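You operate a simulated robot arm through the tools that you are given. There is no shell and no other tool.

The job below is to be done with a simulated two-armed robot. You get a single attempt, and the scene is never put back.

Task
Shut the lid and heat the bath to 70 C, then switch it off.
Fine: lid shut and knob set before the switch goes on; off once the amber lamp is out; rack and both bottles stay in and heat up with it.

The check looks at the end state, three seconds after you hand in, the way a careful person would. Anything else that was tipped, shoved, dropped, spilled or broken makes it a failure. Lids that push on must go on centred and level and be pressed home; caps that screw on are set level and turned clockwise until they are tight.

Robot
Two 7-joint arms with fingered hands on one trunk that stands fixed in place. Base frame: the origin is at the foot of the trunk, x ahead of it, y to its left, z up. Readings come in cm, degrees, newtons and seconds.
The left shoulder is at [3.6, 16.3, 108.8], the right one opposite. Payload 4 kg a hand.
The tool frame of a hand sits at the grasp point between the pads (the TCP): z along the fingers, y along the line on which they close. The tips reach 3.6 cm beyond it. Largest opening 12.4 cm; the body of the gripper starts 4.2 cm behind the TCP. The gripper is a hand of 4 fingers: y runs from the thumb to the fingers, the wrist lies at [-1.5, -9.9, -18.9] in the tool frame.
Orientation is that of the tool frame in the base frame, as [roll, pitch, yaw] about the fixed x, y, z axes, in that order (R = Rz(yaw) Ry(pitch) Rx(roll)). With the fingers straight down and the wrist toward the robot, the tool's x, y and z point along [0, 1, 0], [1, 0, 0] and [0, 0, -1] of the base frame.

Tools
- The arms move only by the tool drive_tool. It takes "left_series", "right_series" or both (then of equal length, played together; a hand with none holds still); each is a list of rows, each a list of 2 entries, a list of its own where there are three numbers: the shift along the base's x, y, z in cm, then the turn, a rotation vector about the base's x, y, z in rad. In form: [[[dx, dy, dz], [ax, ay, az]], ...]. A call has 1 to 20 rows; each row shifts and turns the commanded pose from where the row before left it. A row lasts 0.2 s, in which the tool goes at most 5 cm and 8.6 degrees; a call with a longer step from one row to the next is refused whole. Where a pose cannot be reached the arm comes as near as it can. A force on the tool above 90 N (or 10 N above the force at the start of the call, whichever is more), or a blocked arm, ends the call early, and 0.2 s more pass. In this call time passes only in rows, and 0.2 s behind the last. It gives the time, the measured TCP pose, the force on the tool (base axes), the opening and the grip force at its end, in the units of the frame above (readings bear some noise), with the torque about the TCP (base axes, N m) and any sound that the robot's microphone picked up.
- Cameras (640 x 400 px; columns grow to the right, rows downward): "scene" is now at [13.71, 2.97, 135.31]; the picture's right is [0.32, -0.95, -0.04], its down [-0.19, -0.02, -0.98] and it looks along [0.93, 0.33, -0.19] (base axes); focal length 214 px, centre (320, 200). "left" rides on the left gripper at [-7.5, -8.6, -12.3] in its tool frame; the picture's right is [-0.70, -0.34, 0.63], its down [0.64, -0.68, 0.35] and it looks along [0.32, 0.65, 0.69] (tool axes); focal length 275 px, centre (320, 200). "right" rides on the right gripper at [7.5, -8.6, -12.3] in its tool frame; the picture's right is [-0.70, 0.34, -0.63], its down [-0.65, -0.68, 0.35] and it looks along [-0.32, 0.65, 0.69] (tool axes); focal length 275 px, centre (320, 200).
- grab_frame(camera): a new picture of that camera. The clock stands still meanwhile.
- slide_trunk(by): slides the trunk up (or, below 0, down) by that many cm; the arms and the scene camera ride with it, the base frame stays. It gives what a move gives, with no picture.
- finger_targets(index, middle, ring, thumb_bend, thumb_turn, hand): sets how far each is bent, from 0 (flat) to 1 (curled in); at 0.3 the hand is open as for a grip, at 0.7 the pads meet at the TCP. One left out holds its place. A second passes; each finger stops where it meets its share of the squeeze, and holds until it gets a number again. It is the only way to open and close the hand. It gives what a move gives, with no picture; readings hold the bend of each and the force on the fingers (four entries, about 0 where the hand has none), thumb and palm. thumb_turn goes from beside the hand (0) to across from the fingers (1), as for a grip.
- pan_tilt(pan, tilt): turns the head with the scene camera to pan (to the left, within 86 degrees either way) and tilt (down, from -29 to 69), counted from straight ahead of the robot. It gives what a move gives.
- locate(camera, pixels): for up to 12 pixels [column, row] of the newest picture of that camera ("zoom" is the newest enlarged one), the place [x, y, z] in the base frame of the surface seen there, good to about 0.3 cm. The clock stands still meanwhile.
- zoom(camera, box): a new picture of the part [left, top, right, bottom] of that camera's present view, enlarged. The clock stands still meanwhile.
- job_done(): hands the job in; it is judged then, once.

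Open the grippers and draw the arms clear of the work before you hand the job in, unless the task says otherwise.

The tools are called after "Call:" as a command line: name --argument value ..., lists and objects as JSON in quotes. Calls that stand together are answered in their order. drive_tool: Moves the arms, as the interface text tells. Its arguments: {"type":"object","properties":{"left_series":{"type":"array","items":{"type":"array"}},"right_series":{"type":"array","items":{"type":"array"}}},"required":[]} The other tools are called the same way: slide_trunk (by) slides the trunk up or down; finger_targets (index, middle, ring, thumb_bend, thumb_turn, hand) moves the fingers one by one; pan_tilt (pan, tilt) turns the head that bears the scene camera; grab_frame (camera) takes a picture; locate (camera, pixels) gives the place of the surface under pixels of a picture; zoom (camera, box) takes an enlarged picture of a part of a camera's view; job_done () hands the job in.

At the start:

```text
time_s: 0.0
left_tcp_pos: [60.02, 49.33, 152.93]
left_tcp_rot: [-180.0, 0.0, 90.1]
left_contact_force: [1.0, 0.6, 0.6]
left_ft_torque: [0.0, 0.0, 0.03]
left_grip_width: 12.37
left_finger_force: 0.0
left_shape: jaw
left_bend: [0.3, 0.3, 0.3, 0.3, 0.98]
left_finger forces: [0.0, 0.0, 0.1, 0.1, 0.0, 0.1]
right_tcp_pos: [53.18, -6.26, 150.94]
right_tcp_rot: [-180.0, 0.0, 90.0]
right_contact_force: [0.3, 0.5, -0.4]
right_ft_torque: [-0.02, -0.02, -0.01]
right_grip_width: 12.38
right_finger_force: 0.1
right_shape: jaw
right_bend: [0.3, 0.3, 0.3, 0.3, 0.98]
right_finger forces: [0.0, 0.0, 0.0, 0.0, 0.1, 0.1]
trunk travel left (down, up): [-25.0, 22.8]
head pan, tilt: [19.0, 4.0]
```

scene: 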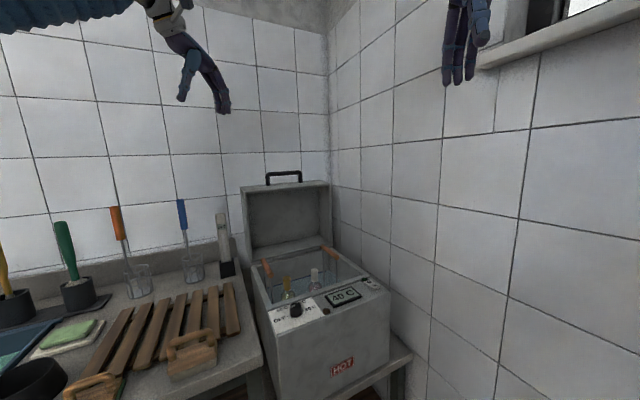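
right: 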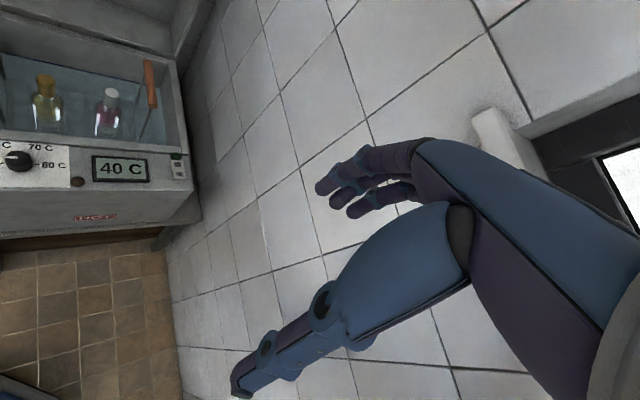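
left: 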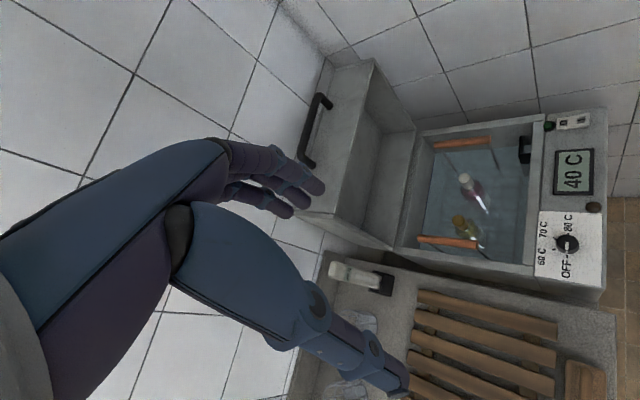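

The bath is seen around pixel (310,290) with its lid open toward the back; I zoom on the panel and bath to learn the layout.

Call:
zoom --camera "scene" --box '[230, 240, 410, 350]'

Call:
zoom --camera "left" --box '[400, 90, 640, 300]'

Call:
zoom --camera "right" --box '[0, 30, 220, 240]'

```text
3.56 times, centred on (320, 295) of scene
```

zoom: 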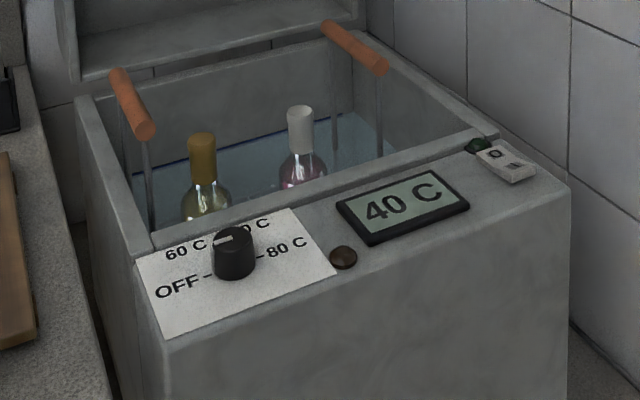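

```text
1.90 times, centred on (520, 195) of left
```

zoom: 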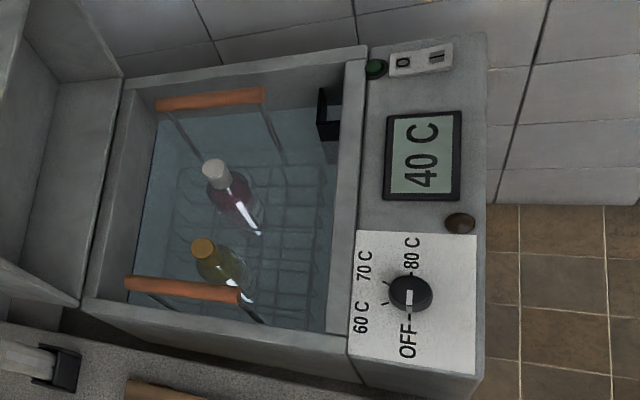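

```text
1.90 times, centred on (110, 135) of right
```

zoom: 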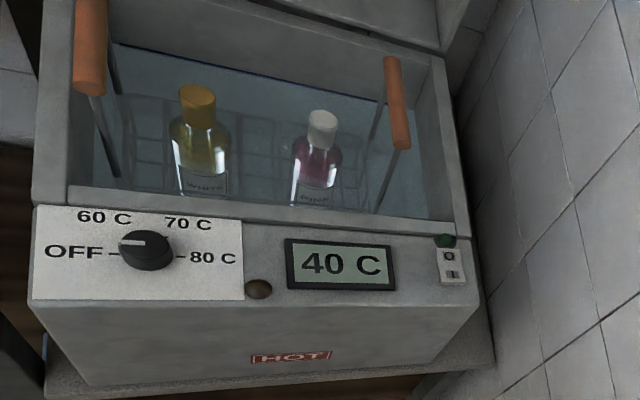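

The zooms show the knob with its pointer at OFF, the amber lamp, the display, and a 0/I rocker at the right end. I tilt the head down so the bath is in the centre.

Call:
pan_tilt --pan 17 --tilt 28

Call:
grab_frame --camera "scene"

```text
time_s: 0.9
left_tcp_pos: [60.04, 49.37, 153.05]
left_tcp_rot: [179.9, 0.0, 90.0]
left_contact_force: [-0.8, -0.1, -0.1]
left_ft_torque: [-0.04, 0.01, -0.02]
left_grip_width: 12.38
left_finger_force: 0.0
left_shape: jaw
left_bend: [0.3, 0.3, 0.3, 0.3, 0.98]
left_finger forces: [0.0, 0.0, 0.1, 0.0, 0.0, 0.0]
right_tcp_pos: [53.09, -6.18, 150.99]
right_tcp_rot: [180.0, 0.1, 89.9]
right_contact_force: [0.0, -0.1, -0.8]
right_ft_torque: [0.07, 0.0, 0.0]
right_grip_width: 12.37
right_finger_force: 0.2
right_shape: jaw
right_bend: [0.3, 0.3, 0.3, 0.3, 0.98]
right_finger forces: [0.0, 0.0, 0.0, 0.0, 0.0, 0.0]
trunk travel left (down, up): [-25.0, 22.8]
head pan, tilt: [17.0, 28.0]
```

```text
taken
```

scene: 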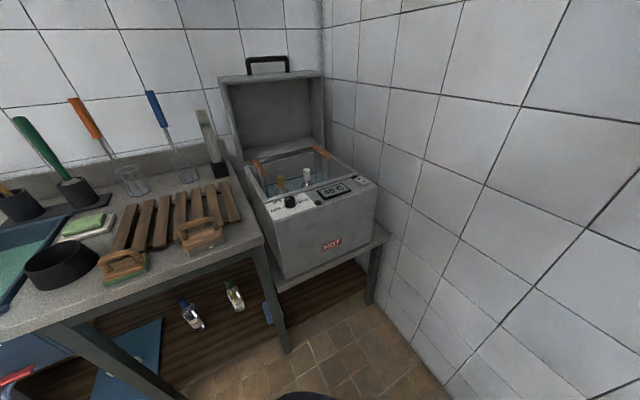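

Now the bath sits around (310,190). I zoom in there and locate key points.

Call:
zoom --camera "scene" --box '[210, 50, 400, 290]'

Call:
zoom --camera "scene" --box '[240, 140, 390, 234]'

```text
1.67 times, centred on (305, 170) of scene
```

zoom: 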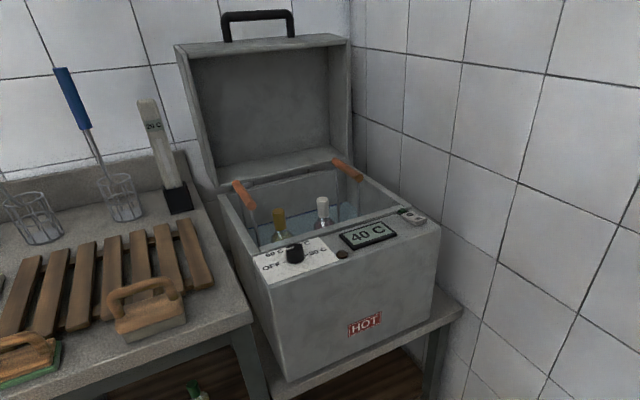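

```text
4.26 times, centred on (315, 187) of scene
```

zoom: 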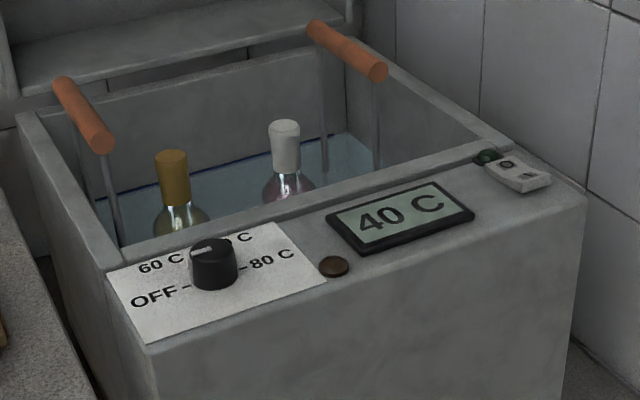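

The newest zoom shows the knob top near (212,248), lamp (335,265), switch (517,172); I locate these and the rim points.

Call:
locate --camera "zoom" --pixels '[[212, 246], [214, 282], [335, 263], [503, 165], [532, 180], [487, 156], [150, 340], [586, 195], [122, 262], [20, 120], [60, 85], [100, 140]]'

Call:
locate --camera "scene" --pixels '[[220, 78], [322, 74], [248, 67], [288, 67], [268, 58], [245, 161], [327, 146], [270, 120], [250, 75], [288, 72], [278, 178], [306, 172]]'

```text
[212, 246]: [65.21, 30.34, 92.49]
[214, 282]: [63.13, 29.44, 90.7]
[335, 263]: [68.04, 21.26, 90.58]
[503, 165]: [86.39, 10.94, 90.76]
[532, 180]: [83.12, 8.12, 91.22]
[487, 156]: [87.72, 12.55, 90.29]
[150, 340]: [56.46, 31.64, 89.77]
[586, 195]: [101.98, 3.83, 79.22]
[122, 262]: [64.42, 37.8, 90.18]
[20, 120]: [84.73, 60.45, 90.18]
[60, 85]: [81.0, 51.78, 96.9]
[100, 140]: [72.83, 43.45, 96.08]
```

```text
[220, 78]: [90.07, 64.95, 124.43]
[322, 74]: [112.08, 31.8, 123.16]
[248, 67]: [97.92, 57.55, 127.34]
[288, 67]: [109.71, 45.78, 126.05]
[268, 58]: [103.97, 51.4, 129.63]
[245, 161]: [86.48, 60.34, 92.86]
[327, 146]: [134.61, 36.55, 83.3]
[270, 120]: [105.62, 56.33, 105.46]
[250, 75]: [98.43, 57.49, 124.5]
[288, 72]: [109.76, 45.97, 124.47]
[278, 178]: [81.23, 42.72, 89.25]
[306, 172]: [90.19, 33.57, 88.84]
```

I locate lid and wall points in the left hand's picture (lid edges near (325,62), (372,60), (415,130), handle (318,100)-(308,160)) and the right's.

Call:
grab_frame --camera "left"

Call:
grab_frame --camera "right"

Call:
locate --camera "left" --pixels '[[327, 66], [370, 62], [412, 130], [390, 245], [303, 210], [328, 100], [305, 162], [316, 130], [270, 60], [300, 20], [340, 120], [400, 235]]'

Call:
zoom --camera "left" --box '[260, 40, 430, 260]'

```text
taken
```

left: 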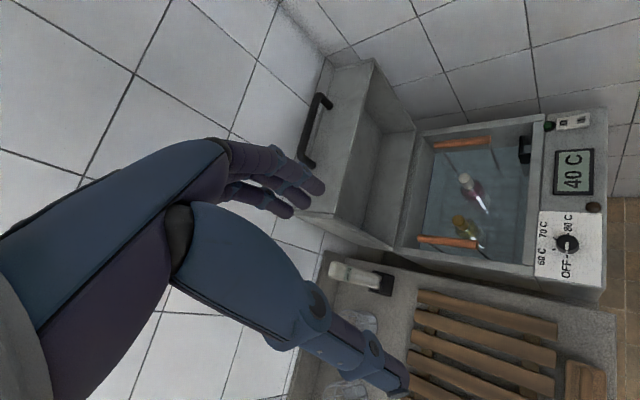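

```text
taken
```

right: 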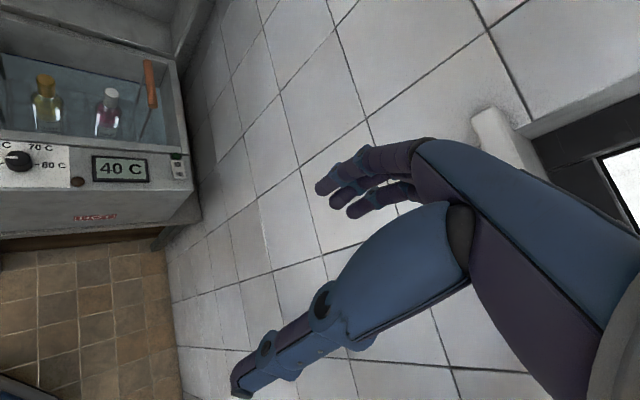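

```text
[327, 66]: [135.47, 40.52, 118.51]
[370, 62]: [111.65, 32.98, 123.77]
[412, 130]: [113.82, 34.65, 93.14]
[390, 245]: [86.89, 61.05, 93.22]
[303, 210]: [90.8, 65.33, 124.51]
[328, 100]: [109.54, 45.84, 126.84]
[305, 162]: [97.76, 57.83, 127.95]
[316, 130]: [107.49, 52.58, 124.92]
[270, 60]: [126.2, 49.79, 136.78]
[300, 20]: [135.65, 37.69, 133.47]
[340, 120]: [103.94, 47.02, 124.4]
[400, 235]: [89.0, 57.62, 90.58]
```

```text
1.82 times, centred on (345, 150) of left
```

zoom: 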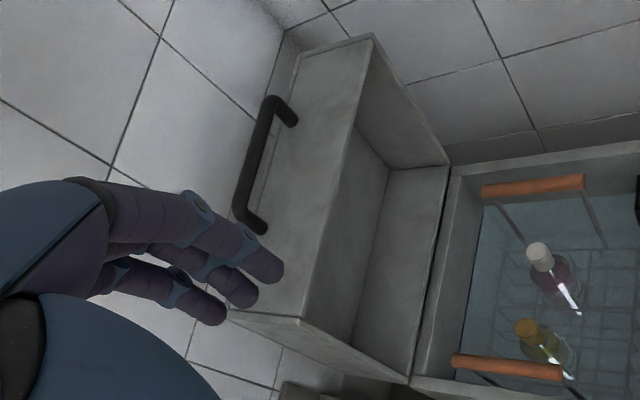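

I zoom close on the knob (565,243) and the switch (572,122) in the left hand's picture to read the scale and switch markings.

Call:
zoom --camera "left" --box '[525, 195, 615, 295]'

Call:
zoom --camera "right" --box '[0, 125, 100, 195]'

Call:
zoom --camera "right" --box '[140, 130, 210, 200]'

```text
4.00 times, centred on (570, 245) of left
```

zoom: 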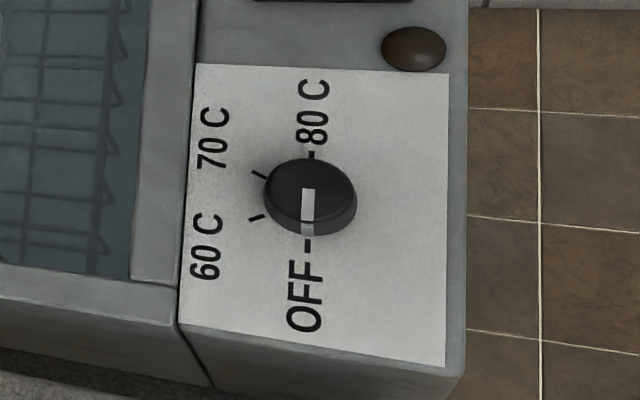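

```text
5.71 times, centred on (50, 160) of right
```

zoom: 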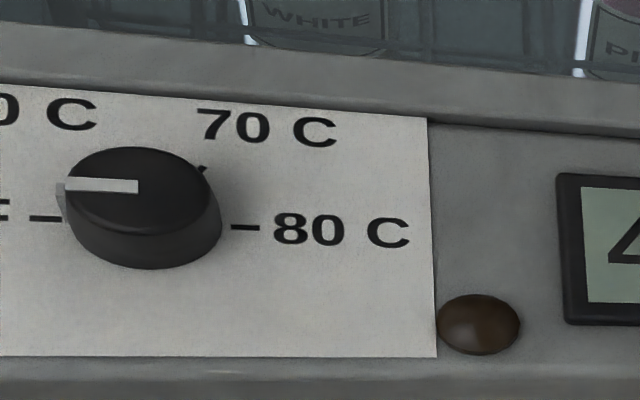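

```text
5.71 times, centred on (175, 165) of right
```

zoom: 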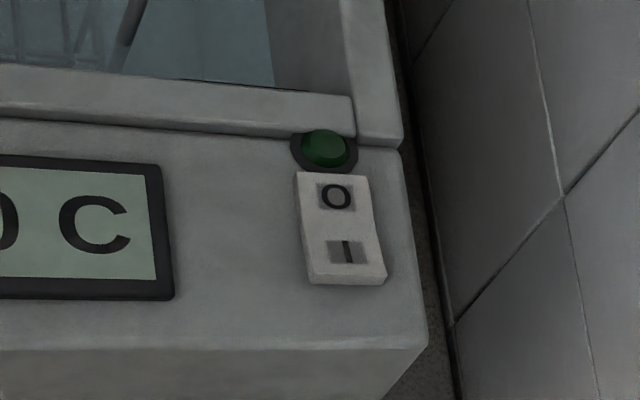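

In the latest zoom the rocker shows "0" at (336,196) and "I" at (347,251). I locate those precisely.

Call:
locate --camera "zoom" --pixels '[[336, 196], [347, 251], [300, 176], [370, 180], [312, 278], [382, 280], [325, 150], [250, 200], [425, 345], [395, 280], [460, 200]]'

Call:
zoom --camera "right" --box '[0, 125, 100, 195]'

Call:
locate --camera "zoom" --pixels '[[138, 186], [68, 185], [140, 150], [210, 195], [138, 228], [100, 260], [145, 268], [232, 227], [478, 310], [430, 355], [425, 120], [205, 172]]'

```text
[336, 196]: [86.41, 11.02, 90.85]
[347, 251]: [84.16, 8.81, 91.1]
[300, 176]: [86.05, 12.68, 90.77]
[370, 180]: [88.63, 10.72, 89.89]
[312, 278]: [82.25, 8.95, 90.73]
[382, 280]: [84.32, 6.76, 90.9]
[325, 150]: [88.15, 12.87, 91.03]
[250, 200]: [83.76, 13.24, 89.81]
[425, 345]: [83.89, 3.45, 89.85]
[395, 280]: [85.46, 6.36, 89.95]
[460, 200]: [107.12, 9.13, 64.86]
```

```text
5.71 times, centred on (50, 160) of right
```

zoom: 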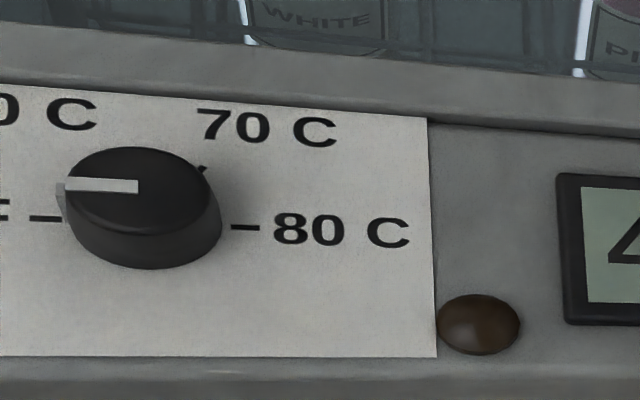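

```text
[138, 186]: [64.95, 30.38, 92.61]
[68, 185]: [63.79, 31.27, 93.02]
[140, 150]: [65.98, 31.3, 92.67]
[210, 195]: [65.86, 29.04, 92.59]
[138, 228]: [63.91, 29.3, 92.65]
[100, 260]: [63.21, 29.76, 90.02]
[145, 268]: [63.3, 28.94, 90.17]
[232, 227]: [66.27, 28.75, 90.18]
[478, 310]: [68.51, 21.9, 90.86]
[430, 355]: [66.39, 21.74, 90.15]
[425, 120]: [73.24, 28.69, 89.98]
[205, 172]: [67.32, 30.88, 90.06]
```

The knob centre is about (64.95,30.35), top z 92.6, panel z 90, radius about 1.45 cm. I partially close the left hand to see what shape the fingers take.

Call:
finger_targets --hand "left" --index 0.55 --middle 0.55 --ring 0.55 --thumb_bend 0.55 --thumb_turn 1

Call:
pan_tilt --pan 38 --tilt -10

Call:
grab_frame --camera "scene"

Call:
grab_frame --camera "left"

```text
time_s: 1.9
left_tcp_pos: [60.08, 49.32, 153.01]
left_tcp_rot: [-180.0, 0.1, 90.0]
left_contact_force: [-0.1, -0.1, 0.3]
left_ft_torque: [0.0, -0.01, 0.03]
left_grip_width: 4.68
left_finger_force: 0.1
left_shape: fingers
left_bend: [0.55, 0.55, 0.55, 0.55, 1.0]
left_finger forces: [0.0, 0.0, 0.0, 0.0, 0.1, 0.0]
right_tcp_pos: [53.16, -6.08, 150.94]
right_tcp_rot: [-180.0, 0.0, 90.0]
right_contact_force: [0.2, -1.0, -0.3]
right_ft_torque: [-0.02, 0.01, 0.02]
right_grip_width: 12.35
right_finger_force: 0.1
right_shape: jaw
right_bend: [0.3, 0.3, 0.3, 0.3, 0.98]
right_finger forces: [0.0, 0.0, 0.1, 0.0, 0.1, 0.0]
trunk travel left (down, up): [-25.0, 22.8]
head pan, tilt: [17.0, 28.0]
```

```text
time_s: 2.9
left_tcp_pos: [60.0, 49.33, 152.88]
left_tcp_rot: [180.0, -0.1, 89.9]
left_contact_force: [0.1, 0.1, 0.5]
left_ft_torque: [-0.01, 0.02, 0.0]
left_grip_width: 4.69
left_finger_force: 0.1
left_shape: fingers
left_bend: [0.55, 0.55, 0.55, 0.55, 1.0]
left_finger forces: [0.0, 0.1, 0.0, 0.0, 0.1, 0.0]
right_tcp_pos: [53.13, -6.11, 150.92]
right_tcp_rot: [-180.0, 0.0, 90.0]
right_contact_force: [0.8, -1.0, -0.1]
right_ft_torque: [0.02, 0.01, -0.01]
right_grip_width: 12.36
right_finger_force: 0.0
right_shape: jaw
right_bend: [0.3, 0.3, 0.3, 0.3, 0.98]
right_finger forces: [0.1, 0.0, 0.1, 0.1, 0.0, 0.0]
trunk travel left (down, up): [-25.0, 22.8]
head pan, tilt: [38.0, -10.0]
```

```text
taken
```

scene: 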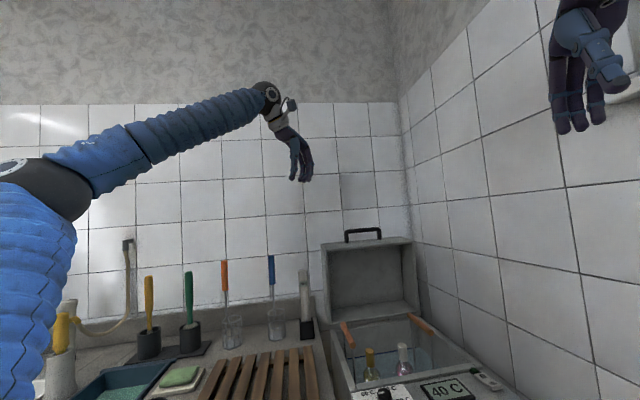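

```text
taken
```

left: 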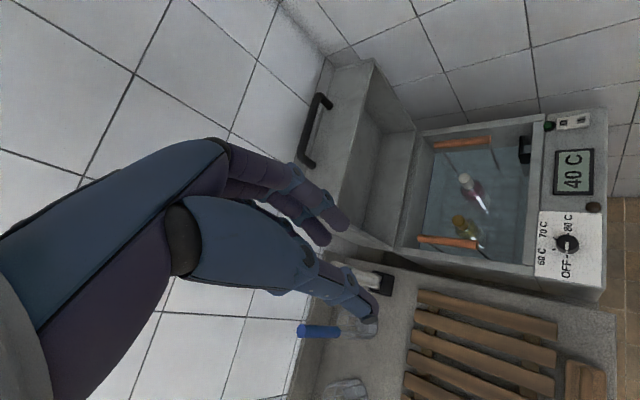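

The left hand appears near (298,160); I zoom in on it to see the fingertip geometry.

Call:
zoom --camera "scene" --box '[250, 75, 340, 195]'

Call:
zoom --camera "scene" --box '[310, 210, 440, 300]'

Call:
locate --camera "zoom" --pixels '[[180, 100], [330, 88], [255, 95], [65, 170], [475, 145], [120, 195], [445, 180], [280, 155], [170, 140], [355, 130], [250, 260], [440, 400]]'

```text
3.33 times, centred on (295, 135) of scene
```

zoom: 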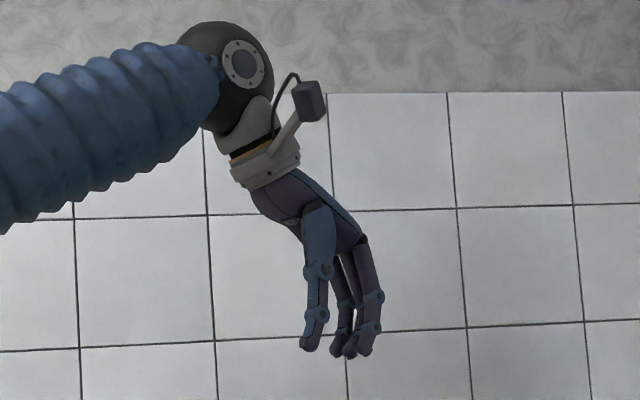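

```text
4.44 times, centred on (375, 255) of scene
```

zoom: 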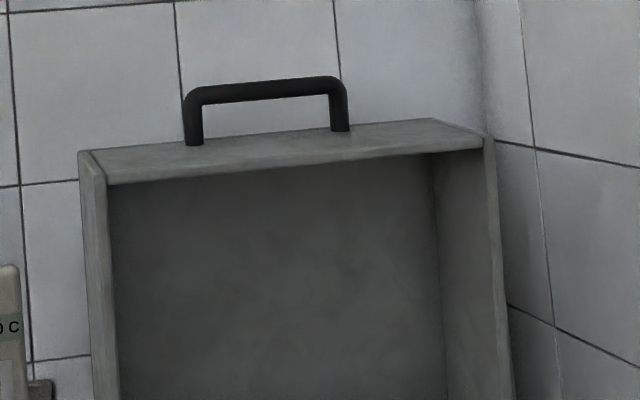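

```text
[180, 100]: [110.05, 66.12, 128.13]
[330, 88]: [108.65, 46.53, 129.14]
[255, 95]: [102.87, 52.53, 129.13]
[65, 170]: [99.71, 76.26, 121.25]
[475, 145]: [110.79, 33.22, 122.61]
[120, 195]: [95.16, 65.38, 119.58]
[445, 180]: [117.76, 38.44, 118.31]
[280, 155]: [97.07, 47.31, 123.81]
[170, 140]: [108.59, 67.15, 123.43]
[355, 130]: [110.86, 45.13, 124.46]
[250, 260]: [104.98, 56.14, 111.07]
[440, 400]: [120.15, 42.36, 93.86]
```

The handle bar runs about (98,57.5)–(110,46) at z≈129 and the lid leans open. I'll do the knob first: bring the left hand above the knob, turned +60° about z so it can later turn the knob clockwise 120°.

Call:
drive_tool --left_series '[[[0.41, -1.58, -4.08], [0, 0, 0.0873]], [[0.41, -1.58, -4.08], [0, 0, 0.0873]], [[0.41, -1.58, -4.08], [0, 0, 0.0873]], [[0.41, -1.58, -4.08], [0, 0, 0.0873]], [[0.41, -1.58, -4.08], [0, 0, 0.0873]], [[0.41, -1.58, -4.08], [0, 0, 0.0873]], [[0.41, -1.58, -4.08], [0, 0, 0.0873]], [[0.41, -1.58, -4.08], [0, 0, 0.0873]], [[0.41, -1.58, -4.08], [0, 0, 0.0873]], [[0.41, -1.58, -4.08], [0, 0, 0.0873]], [[0.41, -1.58, -4.08], [0, 0, 0.0873]], [[0.39, -1.62, -4.12], [0, 0, 0.0873]], [[0, 0, 0], [0, 0, 0]]]'

Call:
pan_tilt --pan 24 --tilt 30

Call:
grab_frame --camera "scene"

Call:
grab_frame --camera "left"

```text
time_s: 5.7
left_tcp_pos: [64.63, 30.23, 104.09]
left_tcp_rot: [180.0, 0.2, 150.2]
left_contact_force: [0.0, 0.1, 0.5]
left_ft_torque: [-0.01, -0.02, 0.01]
left_grip_width: 4.69
left_finger_force: 0.1
left_shape: fingers
left_bend: [0.55, 0.55, 0.55, 0.55, 1.0]
left_finger forces: [0.0, 0.0, 0.0, 0.0, 0.0, 0.1]
right_tcp_pos: [52.87, -6.07, 151.05]
right_tcp_rot: [-180.0, 0.0, 90.1]
right_contact_force: [-1.1, 0.5, 0.0]
right_ft_torque: [0.02, -0.02, -0.05]
right_grip_width: 12.35
right_finger_force: 0.0
right_shape: jaw
right_bend: [0.3, 0.3, 0.3, 0.3, 0.98]
right_finger forces: [0.0, 0.0, 0.0, 0.0, 0.0, 0.0]
trunk travel left (down, up): [-25.0, 22.8]
head pan, tilt: [38.0, -10.0]
```

```text
time_s: 6.8
left_tcp_pos: [64.91, 30.28, 103.91]
left_tcp_rot: [-180.0, 0.0, 150.1]
left_contact_force: [0.1, -0.4, 0.1]
left_ft_torque: [-0.01, -0.02, 0.03]
left_grip_width: 4.68
left_finger_force: 0.2
left_shape: fingers
left_bend: [0.55, 0.55, 0.55, 0.55, 1.0]
left_finger forces: [0.1, 0.1, 0.0, 0.1, 0.0, 0.0]
right_tcp_pos: [53.12, -6.15, 150.93]
right_tcp_rot: [180.0, -0.1, 90.0]
right_contact_force: [0.6, 0.1, 0.3]
right_ft_torque: [-0.01, 0.0, -0.01]
right_grip_width: 12.35
right_finger_force: 0.1
right_shape: jaw
right_bend: [0.3, 0.3, 0.3, 0.3, 0.98]
right_finger forces: [0.0, 0.0, 0.1, 0.0, 0.0, 0.1]
trunk travel left (down, up): [-25.0, 22.8]
head pan, tilt: [24.0, 30.0]
```

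```text
taken
```

scene: 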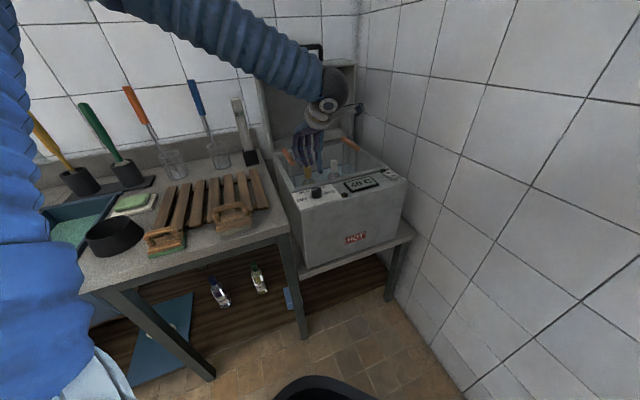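

```text
taken
```

left: 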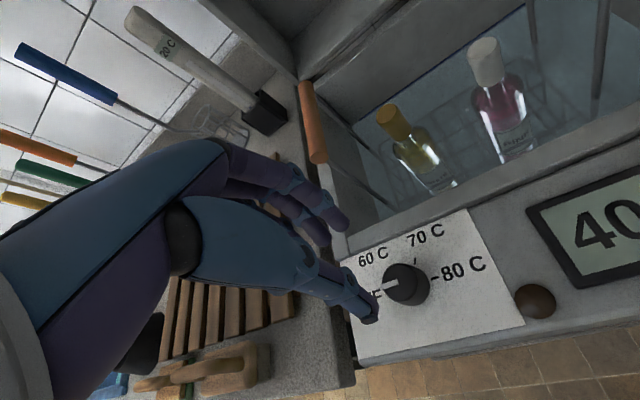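

The pose was reached (yaw 150). In the left view the knob is at about (405,283); I locate it again from this closer view.

Call:
zoom --camera "left" --box '[340, 210, 500, 350]'

Call:
locate --camera "left" --pixels '[[408, 280], [387, 279], [410, 266], [428, 278], [407, 294], [413, 307], [416, 262], [433, 278], [441, 290], [366, 290], [317, 232], [340, 220]]'

```text
2.86 times, centred on (420, 280) of left
```

zoom: 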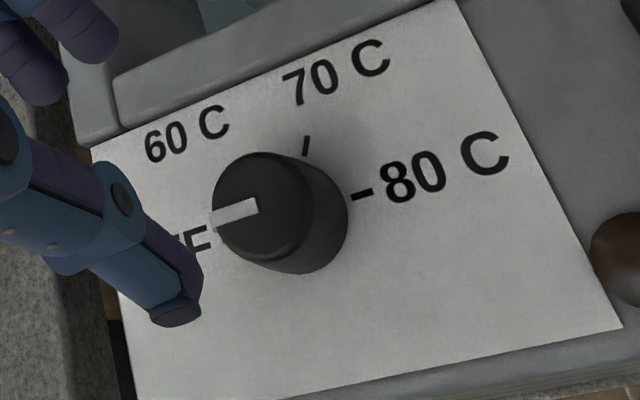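

```text
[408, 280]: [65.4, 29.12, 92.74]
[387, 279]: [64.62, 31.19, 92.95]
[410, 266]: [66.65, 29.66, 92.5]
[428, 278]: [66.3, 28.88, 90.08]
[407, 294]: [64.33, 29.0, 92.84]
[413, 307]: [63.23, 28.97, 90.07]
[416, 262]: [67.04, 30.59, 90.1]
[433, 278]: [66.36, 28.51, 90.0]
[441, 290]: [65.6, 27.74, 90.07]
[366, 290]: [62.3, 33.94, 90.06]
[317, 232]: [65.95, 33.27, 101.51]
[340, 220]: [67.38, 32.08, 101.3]
```

I take a precise set of points from this zoom: knob top rim, tick of 70 at (306,146), tick of 80 at (362,193), and fingertips.

Call:
locate --camera "zoom" --pixels '[[258, 206], [218, 218], [262, 156], [308, 200], [264, 256], [306, 146], [362, 193], [305, 155], [352, 196], [175, 310], [40, 95], [100, 50]]'

```text
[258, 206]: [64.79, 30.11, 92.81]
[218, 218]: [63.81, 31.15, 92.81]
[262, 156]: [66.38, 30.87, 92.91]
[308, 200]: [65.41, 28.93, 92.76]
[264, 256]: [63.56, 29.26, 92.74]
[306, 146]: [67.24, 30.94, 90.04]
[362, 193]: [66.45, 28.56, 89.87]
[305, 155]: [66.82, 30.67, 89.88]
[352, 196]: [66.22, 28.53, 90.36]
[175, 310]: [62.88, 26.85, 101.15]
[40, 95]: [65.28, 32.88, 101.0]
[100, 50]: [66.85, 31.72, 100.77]
```

Knob centre ≈ (64.85,30.15); the 70 mark lies at 15° and OFF at 135° in base, so −120° of turn is needed. I lower the open hand around the knob.

Call:
drive_tool --left_series '[[[-0.07, -0.18, -2.4], [0, 0, 0]], [[0, 0, -2.4], [0, 0, 0]], [[0, 0, -1.6], [0, 0, 0]], [[0, 0, -1.2], [0, 0, 0]], [[0, 0, -1.0], [0, 0, 0]], [[0, 0, -0.6], [0, 0, 0]], [[0, 0, -0.4], [0, 0, 0]], [[0, 0, 0], [0, 0, 0]]]'

Call:
grab_frame --camera "left"

Call:
zoom --camera "scene" --box '[270, 120, 400, 220]'

```text
time_s: 8.6
left_tcp_pos: [64.87, 30.17, 94.32]
left_tcp_rot: [179.9, 0.0, 150.0]
left_contact_force: [-1.0, -1.4, 0.3]
left_ft_torque: [0.02, 0.0, 0.0]
left_grip_width: 4.68
left_finger_force: 0.1
left_shape: fingers
left_bend: [0.55, 0.55, 0.55, 0.55, 1.0]
left_finger forces: [0.0, 0.1, 0.0, 0.0, 0.1, 0.1]
right_tcp_pos: [53.26, -6.19, 150.88]
right_tcp_rot: [179.9, 0.0, 90.1]
right_contact_force: [0.3, 0.2, -0.6]
right_ft_torque: [0.0, -0.03, -0.01]
right_grip_width: 12.37
right_finger_force: 0.0
right_shape: jaw
right_bend: [0.3, 0.3, 0.3, 0.3, 0.98]
right_finger forces: [0.0, 0.1, 0.0, 0.0, 0.0, 0.1]
trunk travel left (down, up): [-25.0, 22.8]
head pan, tilt: [24.0, 30.0]
```

```text
taken
```

left: 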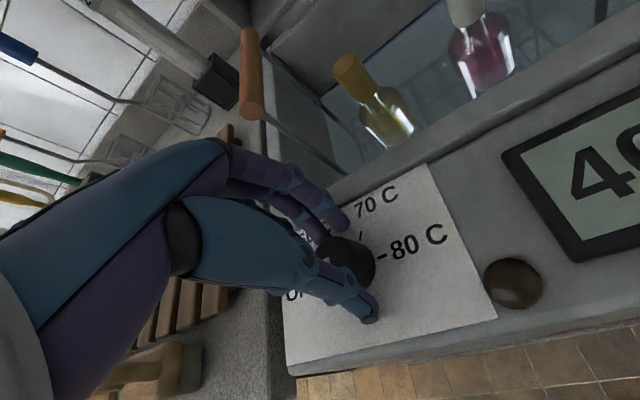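

```text
4.00 times, centred on (335, 170) of scene
```

zoom: 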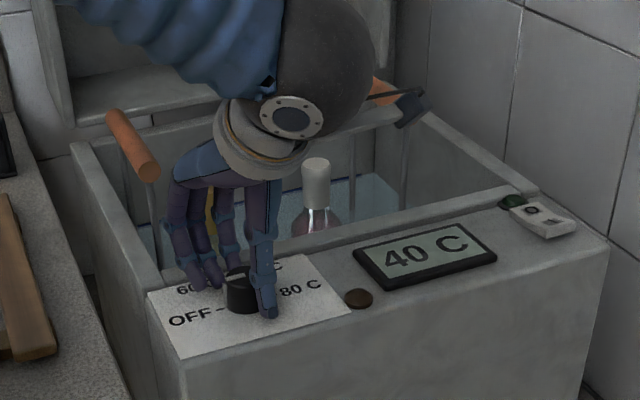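

The knob sits between thumb and fingers with no contact. I close the fingers on it.

Call:
finger_targets --hand "left" --index 0.66 --middle 0.66 --ring 0.66 --thumb_bend 0.66

Call:
grab_frame --camera "left"

```text
time_s: 9.6
left_tcp_pos: [64.92, 30.17, 94.39]
left_tcp_rot: [-180.0, 0.0, 150.0]
left_contact_force: [-3.7, -6.6, 2.4]
left_ft_torque: [-0.01, 0.05, 0.0]
left_grip_width: 3.42
left_finger_force: 12.1
left_shape: fingers
left_bend: [0.62, 0.62, 0.66, 0.61, 1.0]
left_finger forces: [3.5, 5.3, 0.0, 0.0, 15.8, 0.0]
right_tcp_pos: [53.05, -6.23, 150.86]
right_tcp_rot: [-180.0, 0.1, 90.1]
right_contact_force: [0.2, 0.0, -0.2]
right_ft_torque: [0.04, 0.0, -0.03]
right_grip_width: 12.38
right_finger_force: 0.0
right_shape: jaw
right_bend: [0.3, 0.3, 0.3, 0.3, 0.98]
right_finger forces: [0.0, 0.1, 0.1, 0.1, 0.0, 0.0]
trunk travel left (down, up): [-25.0, 22.8]
head pan, tilt: [24.0, 30.0]
```

```text
taken
```

left: 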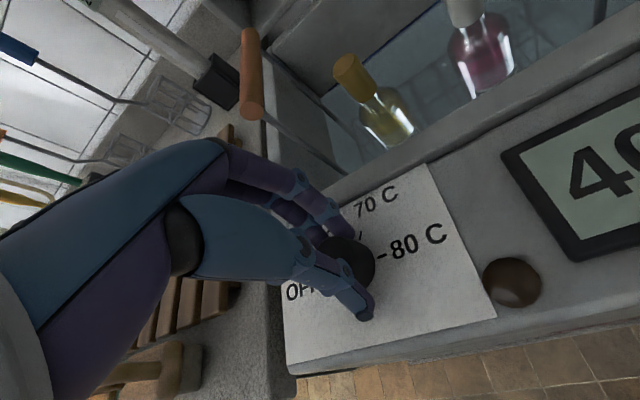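

The grip holds with a slight thumb-side bias. I shift 0.2 cm toward the thumb side and turn clockwise by 60° as a first half.

Call:
drive_tool --left_series '[[[-0.08, -0.14, 0], [0, 0, 0]], [[0, 0, 0], [0, 0, -0.131]], [[0, 0, 0], [0, 0, -0.131]], [[0, 0, 0], [0, 0, -0.131]], [[0, 0, 0], [0, 0, -0.131]], [[0, 0, 0], [0, 0, -0.131]], [[0, 0, 0], [0, 0, -0.131]], [[0, 0, 0], [0, 0, -0.131]], [[0, 0, 0], [0, 0, -0.131]], [[0, 0, 0], [0, 0, 0]]]'

Call:
grab_frame --camera "left"

Call:
zoom --camera "scene" --box '[270, 120, 400, 220]'

```text
time_s: 11.8
left_tcp_pos: [64.65, 30.07, 94.4]
left_tcp_rot: [180.0, 0.1, 89.9]
left_contact_force: [-7.2, 4.6, 1.9]
left_ft_torque: [0.15, 0.03, 0.04]
left_grip_width: 3.36
left_finger_force: 12.5
left_shape: fingers
left_bend: [0.62, 0.62, 0.66, 0.61, 1.0]
left_finger forces: [3.4, 6.7, 0.1, 0.1, 15.3, 0.1]
right_tcp_pos: [53.12, -6.21, 150.9]
right_tcp_rot: [180.0, 0.0, 90.1]
right_contact_force: [1.0, -0.2, -0.4]
right_ft_torque: [0.0, 0.02, -0.04]
right_grip_width: 12.39
right_finger_force: 0.0
right_shape: jaw
right_bend: [0.3, 0.3, 0.3, 0.3, 0.98]
right_finger forces: [0.0, 0.0, 0.0, 0.1, 0.0, 0.0]
trunk travel left (down, up): [-25.0, 22.8]
head pan, tilt: [24.0, 30.0]
```

```text
taken
```

left: 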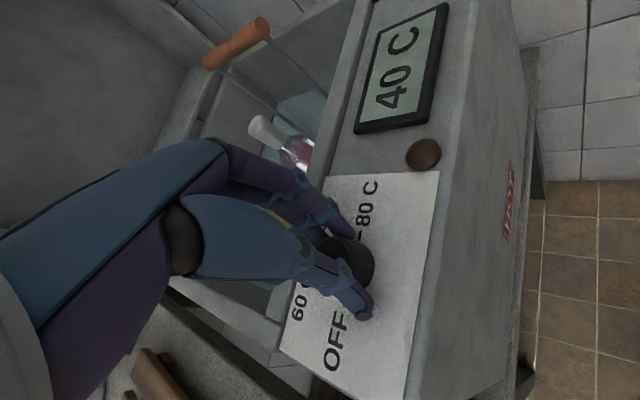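

```text
4.00 times, centred on (335, 170) of scene
```

zoom: 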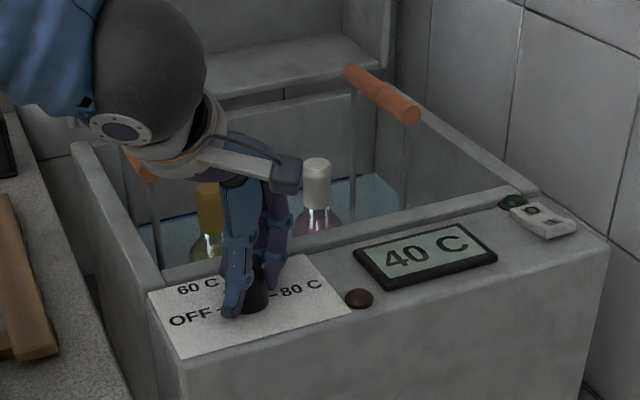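

The hand turned 60° with grip intact (fingers 3.4/6.7 N, thumb 15 N). I continue the second 60°.

Call:
drive_tool --left_series '[[[0, 0, 0], [0, 0, -0.131]], [[0, 0, 0], [0, 0, -0.131]], [[0, 0, 0], [0, 0, -0.131]], [[0, 0, 0], [0, 0, -0.131]], [[0, 0, 0], [0, 0, -0.131]], [[0, 0, 0], [0, 0, -0.131]], [[0, 0, 0], [0, 0, -0.131]], [[0, 0, 0], [0, 0, -0.131]], [[0, 0, 0], [0, 0, 0]]]'

Call:
grab_frame --camera "left"

Call:
zoom --camera "scene" --box '[270, 120, 400, 220]'

```text
time_s: 13.8
left_tcp_pos: [64.76, 30.04, 94.4]
left_tcp_rot: [179.9, 0.0, 29.8]
left_contact_force: [-5.0, 10.8, 5.6]
left_ft_torque: [0.2, 0.06, 0.03]
left_grip_width: 3.41
left_finger_force: 14.1
left_shape: fingers
left_bend: [0.63, 0.62, 0.66, 0.6, 1.0]
left_finger forces: [3.0, 5.1, 0.0, 0.0, 20.0, 0.0]
right_tcp_pos: [53.1, -6.18, 150.99]
right_tcp_rot: [-180.0, 0.1, 90.1]
right_contact_force: [-0.3, 0.2, -0.1]
right_ft_torque: [0.01, 0.03, 0.07]
right_grip_width: 12.39
right_finger_force: 0.0
right_shape: jaw
right_bend: [0.3, 0.3, 0.3, 0.3, 0.98]
right_finger forces: [0.0, 0.1, 0.0, 0.0, 0.1, 0.0]
trunk travel left (down, up): [-25.0, 22.8]
head pan, tilt: [24.0, 30.0]
```

```text
taken
```

left: 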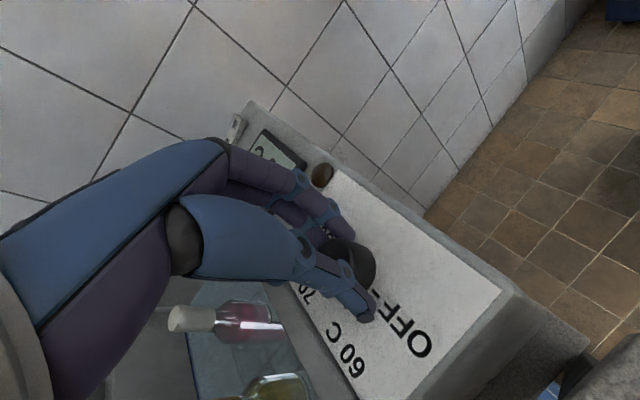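

```text
4.00 times, centred on (335, 170) of scene
```

zoom: 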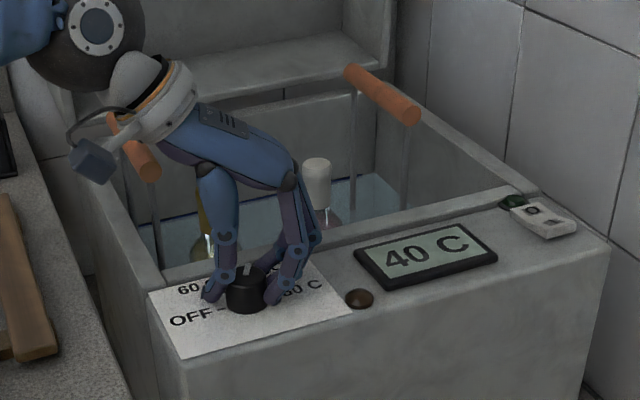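

The hand has turned −120°; the knob's white pointer is visible near (247,270) of the zoom. I zoom closer to check its angle before letting go.

Call:
zoom --camera "scene" --box '[300, 175, 350, 210]'

Call:
locate --camera "zoom" --pixels '[[240, 165], [240, 185], [240, 150], [245, 140], [228, 195]]'

```text
11.43 times, centred on (325, 192) of scene
```

zoom: 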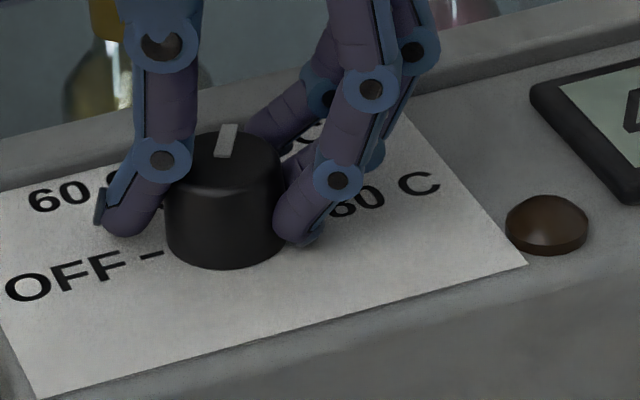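

```text
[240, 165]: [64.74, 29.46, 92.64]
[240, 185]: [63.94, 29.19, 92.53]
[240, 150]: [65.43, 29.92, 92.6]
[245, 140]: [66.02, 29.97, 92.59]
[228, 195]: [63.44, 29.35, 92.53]
```

I locate the pointer's ends (219,156) and (230,126).

Call:
locate --camera "zoom" --pixels '[[219, 155], [222, 148], [225, 140], [228, 132], [230, 126], [170, 165], [283, 165], [222, 190]]'

```text
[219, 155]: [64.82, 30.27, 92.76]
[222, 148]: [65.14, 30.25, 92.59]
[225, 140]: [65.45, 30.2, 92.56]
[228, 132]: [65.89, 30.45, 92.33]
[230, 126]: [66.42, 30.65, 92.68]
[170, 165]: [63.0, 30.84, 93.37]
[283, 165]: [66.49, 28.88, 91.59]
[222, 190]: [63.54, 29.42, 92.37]
```

The pointer runs from (64.82,30.27) to (66.42,30.65), about 13–15°, matching the 70 mark. I open the fingers to release.

Call:
finger_targets --hand "left" --index 0.55 --middle 0.55 --ring 0.55 --thumb_bend 0.55

Call:
drive_tool --left_series '[[[0, 0, 1.0], [0, 0, 0]], [[0, 0, 2.0], [0, 0, 0]], [[0, 0, 3], [0, 0, 0]], [[0, 0, 4], [0, 0, 0]], [[-1, 1, 4], [0, 0, 0.1]], [[-2, 2, 3], [0, 0, 0.1]], [[-2, 2, 3], [0, 0, 0.1]]]'

Call:
zoom --camera "scene" --box '[280, 160, 400, 230]'

Call:
grab_frame --camera "left"

```text
time_s: 14.8
left_tcp_pos: [64.78, 29.93, 94.29]
left_tcp_rot: [179.9, 0.0, 29.9]
left_contact_force: [-0.1, 0.2, 0.4]
left_ft_torque: [0.0, 0.05, 0.03]
left_grip_width: 4.7
left_finger_force: 0.0
left_shape: fingers
left_bend: [0.55, 0.55, 0.55, 0.55, 1.0]
left_finger forces: [0.1, 0.1, 0.1, 0.0, 0.5, 0.0]
right_tcp_pos: [53.13, -6.1, 150.87]
right_tcp_rot: [-180.0, 0.0, 90.0]
right_contact_force: [-0.2, -0.2, 0.4]
right_ft_torque: [0.01, -0.01, 0.0]
right_grip_width: 12.38
right_finger_force: 0.1
right_shape: jaw
right_bend: [0.3, 0.3, 0.3, 0.3, 0.98]
right_finger forces: [0.1, 0.1, 0.1, 0.1, 0.0, 0.0]
trunk travel left (down, up): [-25.0, 22.8]
head pan, tilt: [24.0, 30.0]
```

```text
time_s: 16.4
left_tcp_pos: [59.68, 35.04, 114.63]
left_tcp_rot: [179.9, 0.0, 47.1]
left_contact_force: [-0.3, 0.4, 0.5]
left_ft_torque: [0.02, 0.04, -0.02]
left_grip_width: 4.69
left_finger_force: 0.0
left_shape: fingers
left_bend: [0.55, 0.55, 0.55, 0.55, 1.0]
left_finger forces: [0.1, 0.0, 0.0, 0.1, 0.0, 0.0]
right_tcp_pos: [52.89, -6.2, 151.04]
right_tcp_rot: [179.9, 0.0, 90.0]
right_contact_force: [0.6, -0.5, -0.9]
right_ft_torque: [-0.01, -0.05, -0.01]
right_grip_width: 12.34
right_finger_force: 0.2
right_shape: jaw
right_bend: [0.3, 0.3, 0.3, 0.3, 0.98]
right_finger forces: [0.1, 0.1, 0.0, 0.0, 0.0, 0.0]
trunk travel left (down, up): [-25.0, 22.8]
head pan, tilt: [24.0, 30.0]
```

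```text
5.33 times, centred on (340, 195) of scene
```

zoom: 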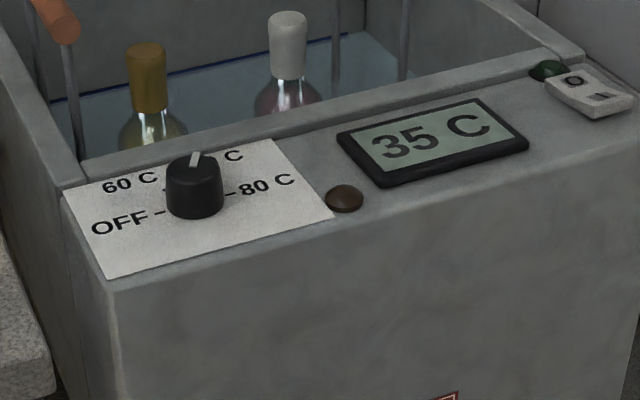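

```text
taken
```

left: 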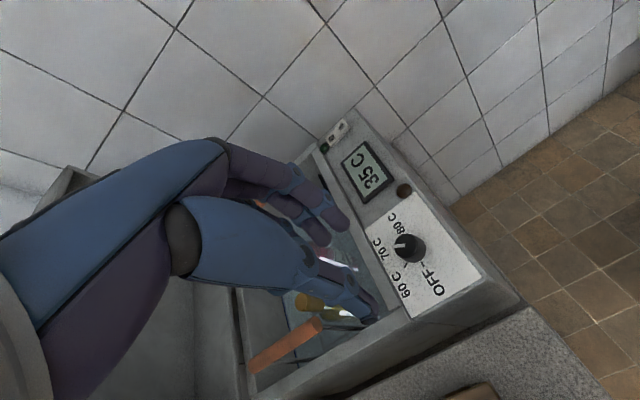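

The knob's pointer now aims at 70 (display cooled to 35 C). I zoom in on the left view near (410,245) to confirm.

Call:
zoom --camera "left" --box '[360, 200, 470, 290]'

Call:
locate --camera "zoom" --pixels '[[286, 196], [210, 205], [225, 200], [250, 190]]'

```text
4.44 times, centred on (415, 245) of left
```

zoom: 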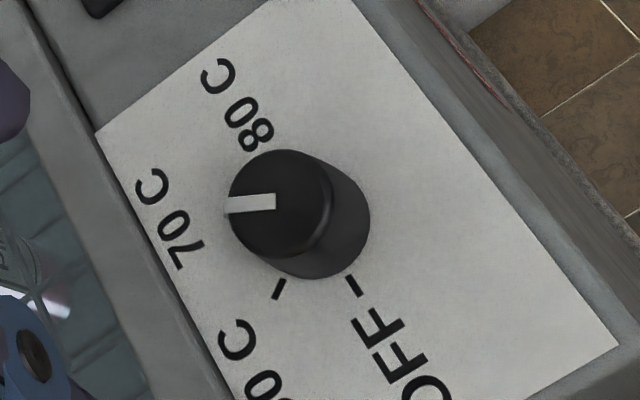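

```text
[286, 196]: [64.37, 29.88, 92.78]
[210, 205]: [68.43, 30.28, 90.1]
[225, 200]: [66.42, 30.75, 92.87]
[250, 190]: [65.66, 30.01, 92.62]
```

Camera-geometry check gives the pointer at ~14.6° versus ~12.6–15° for the 70 mark, so the knob is set. Next the lid: I raise the trunk to bring the left shoulder to handle height.

Call:
slide_trunk --by 20

Call:
drive_tool --left_series '[[[1, 0, 0.5], [0, 0, 0.1274]], [[1, 0, 0.5], [0, 0, 0.1274]], [[1, 0, 0.5], [0, 0, 0.1274]], [[1, 0, 0.5], [0, 0, 0.1274]], [[1, 0, 0.5], [0, 0, 0.1274]], [[1, 0, 0.5], [0, 0, 0.1274]], [[1, 0, 0.5], [0, 0, 0.1274]], [[1, 0, 0.5], [0, 0, 0.1274]], [[1, 0, 0.5], [0, 0, 0.1274]], [[1, 0, 0.5], [0, 0, 0.1274]], [[0, 0, 0], [0, 0, 0]]]'

```text
time_s: 18.6
left_tcp_pos: [59.85, 35.04, 134.32]
left_tcp_rot: [180.0, 0.0, 47.1]
left_contact_force: [0.2, 0.7, -0.4]
left_ft_torque: [-0.02, 0.02, 0.0]
left_grip_width: 4.68
left_finger_force: 0.1
left_shape: fingers
left_bend: [0.55, 0.55, 0.55, 0.55, 1.0]
left_finger forces: [0.0, 0.0, 0.1, 0.1, 0.1, 0.0]
right_tcp_pos: [53.11, -6.17, 170.98]
right_tcp_rot: [-180.0, 0.0, 90.0]
right_contact_force: [0.0, -0.3, 0.8]
right_ft_torque: [0.0, 0.02, -0.01]
right_grip_width: 12.36
right_finger_force: 0.0
right_shape: jaw
right_bend: [0.3, 0.3, 0.3, 0.3, 0.98]
right_finger forces: [0.0, 0.1, 0.0, 0.0, 0.0, 0.0]
trunk travel left (down, up): [-45.0, 2.8]
head pan, tilt: [24.0, 30.0]
```

```text
time_s: 21.0
left_tcp_pos: [69.77, 35.1, 139.37]
left_tcp_rot: [180.0, 0.1, 120.2]
left_contact_force: [0.7, -0.1, 0.3]
left_ft_torque: [-0.05, -0.02, 0.02]
left_grip_width: 4.67
left_finger_force: 0.0
left_shape: fingers
left_bend: [0.55, 0.55, 0.55, 0.55, 1.0]
left_finger forces: [0.1, 0.0, 0.1, 0.0, 0.0, 0.0]
right_tcp_pos: [53.1, -6.1, 170.9]
right_tcp_rot: [180.0, 0.0, 90.0]
right_contact_force: [0.1, 1.0, -0.4]
right_ft_torque: [-0.03, 0.0, -0.02]
right_grip_width: 12.35
right_finger_force: 0.0
right_shape: jaw
right_bend: [0.3, 0.3, 0.3, 0.3, 0.98]
right_finger forces: [0.0, 0.0, 0.1, 0.0, 0.1, 0.1]
trunk travel left (down, up): [-45.0, 2.8]
head pan, tilt: [24.0, 30.0]
```

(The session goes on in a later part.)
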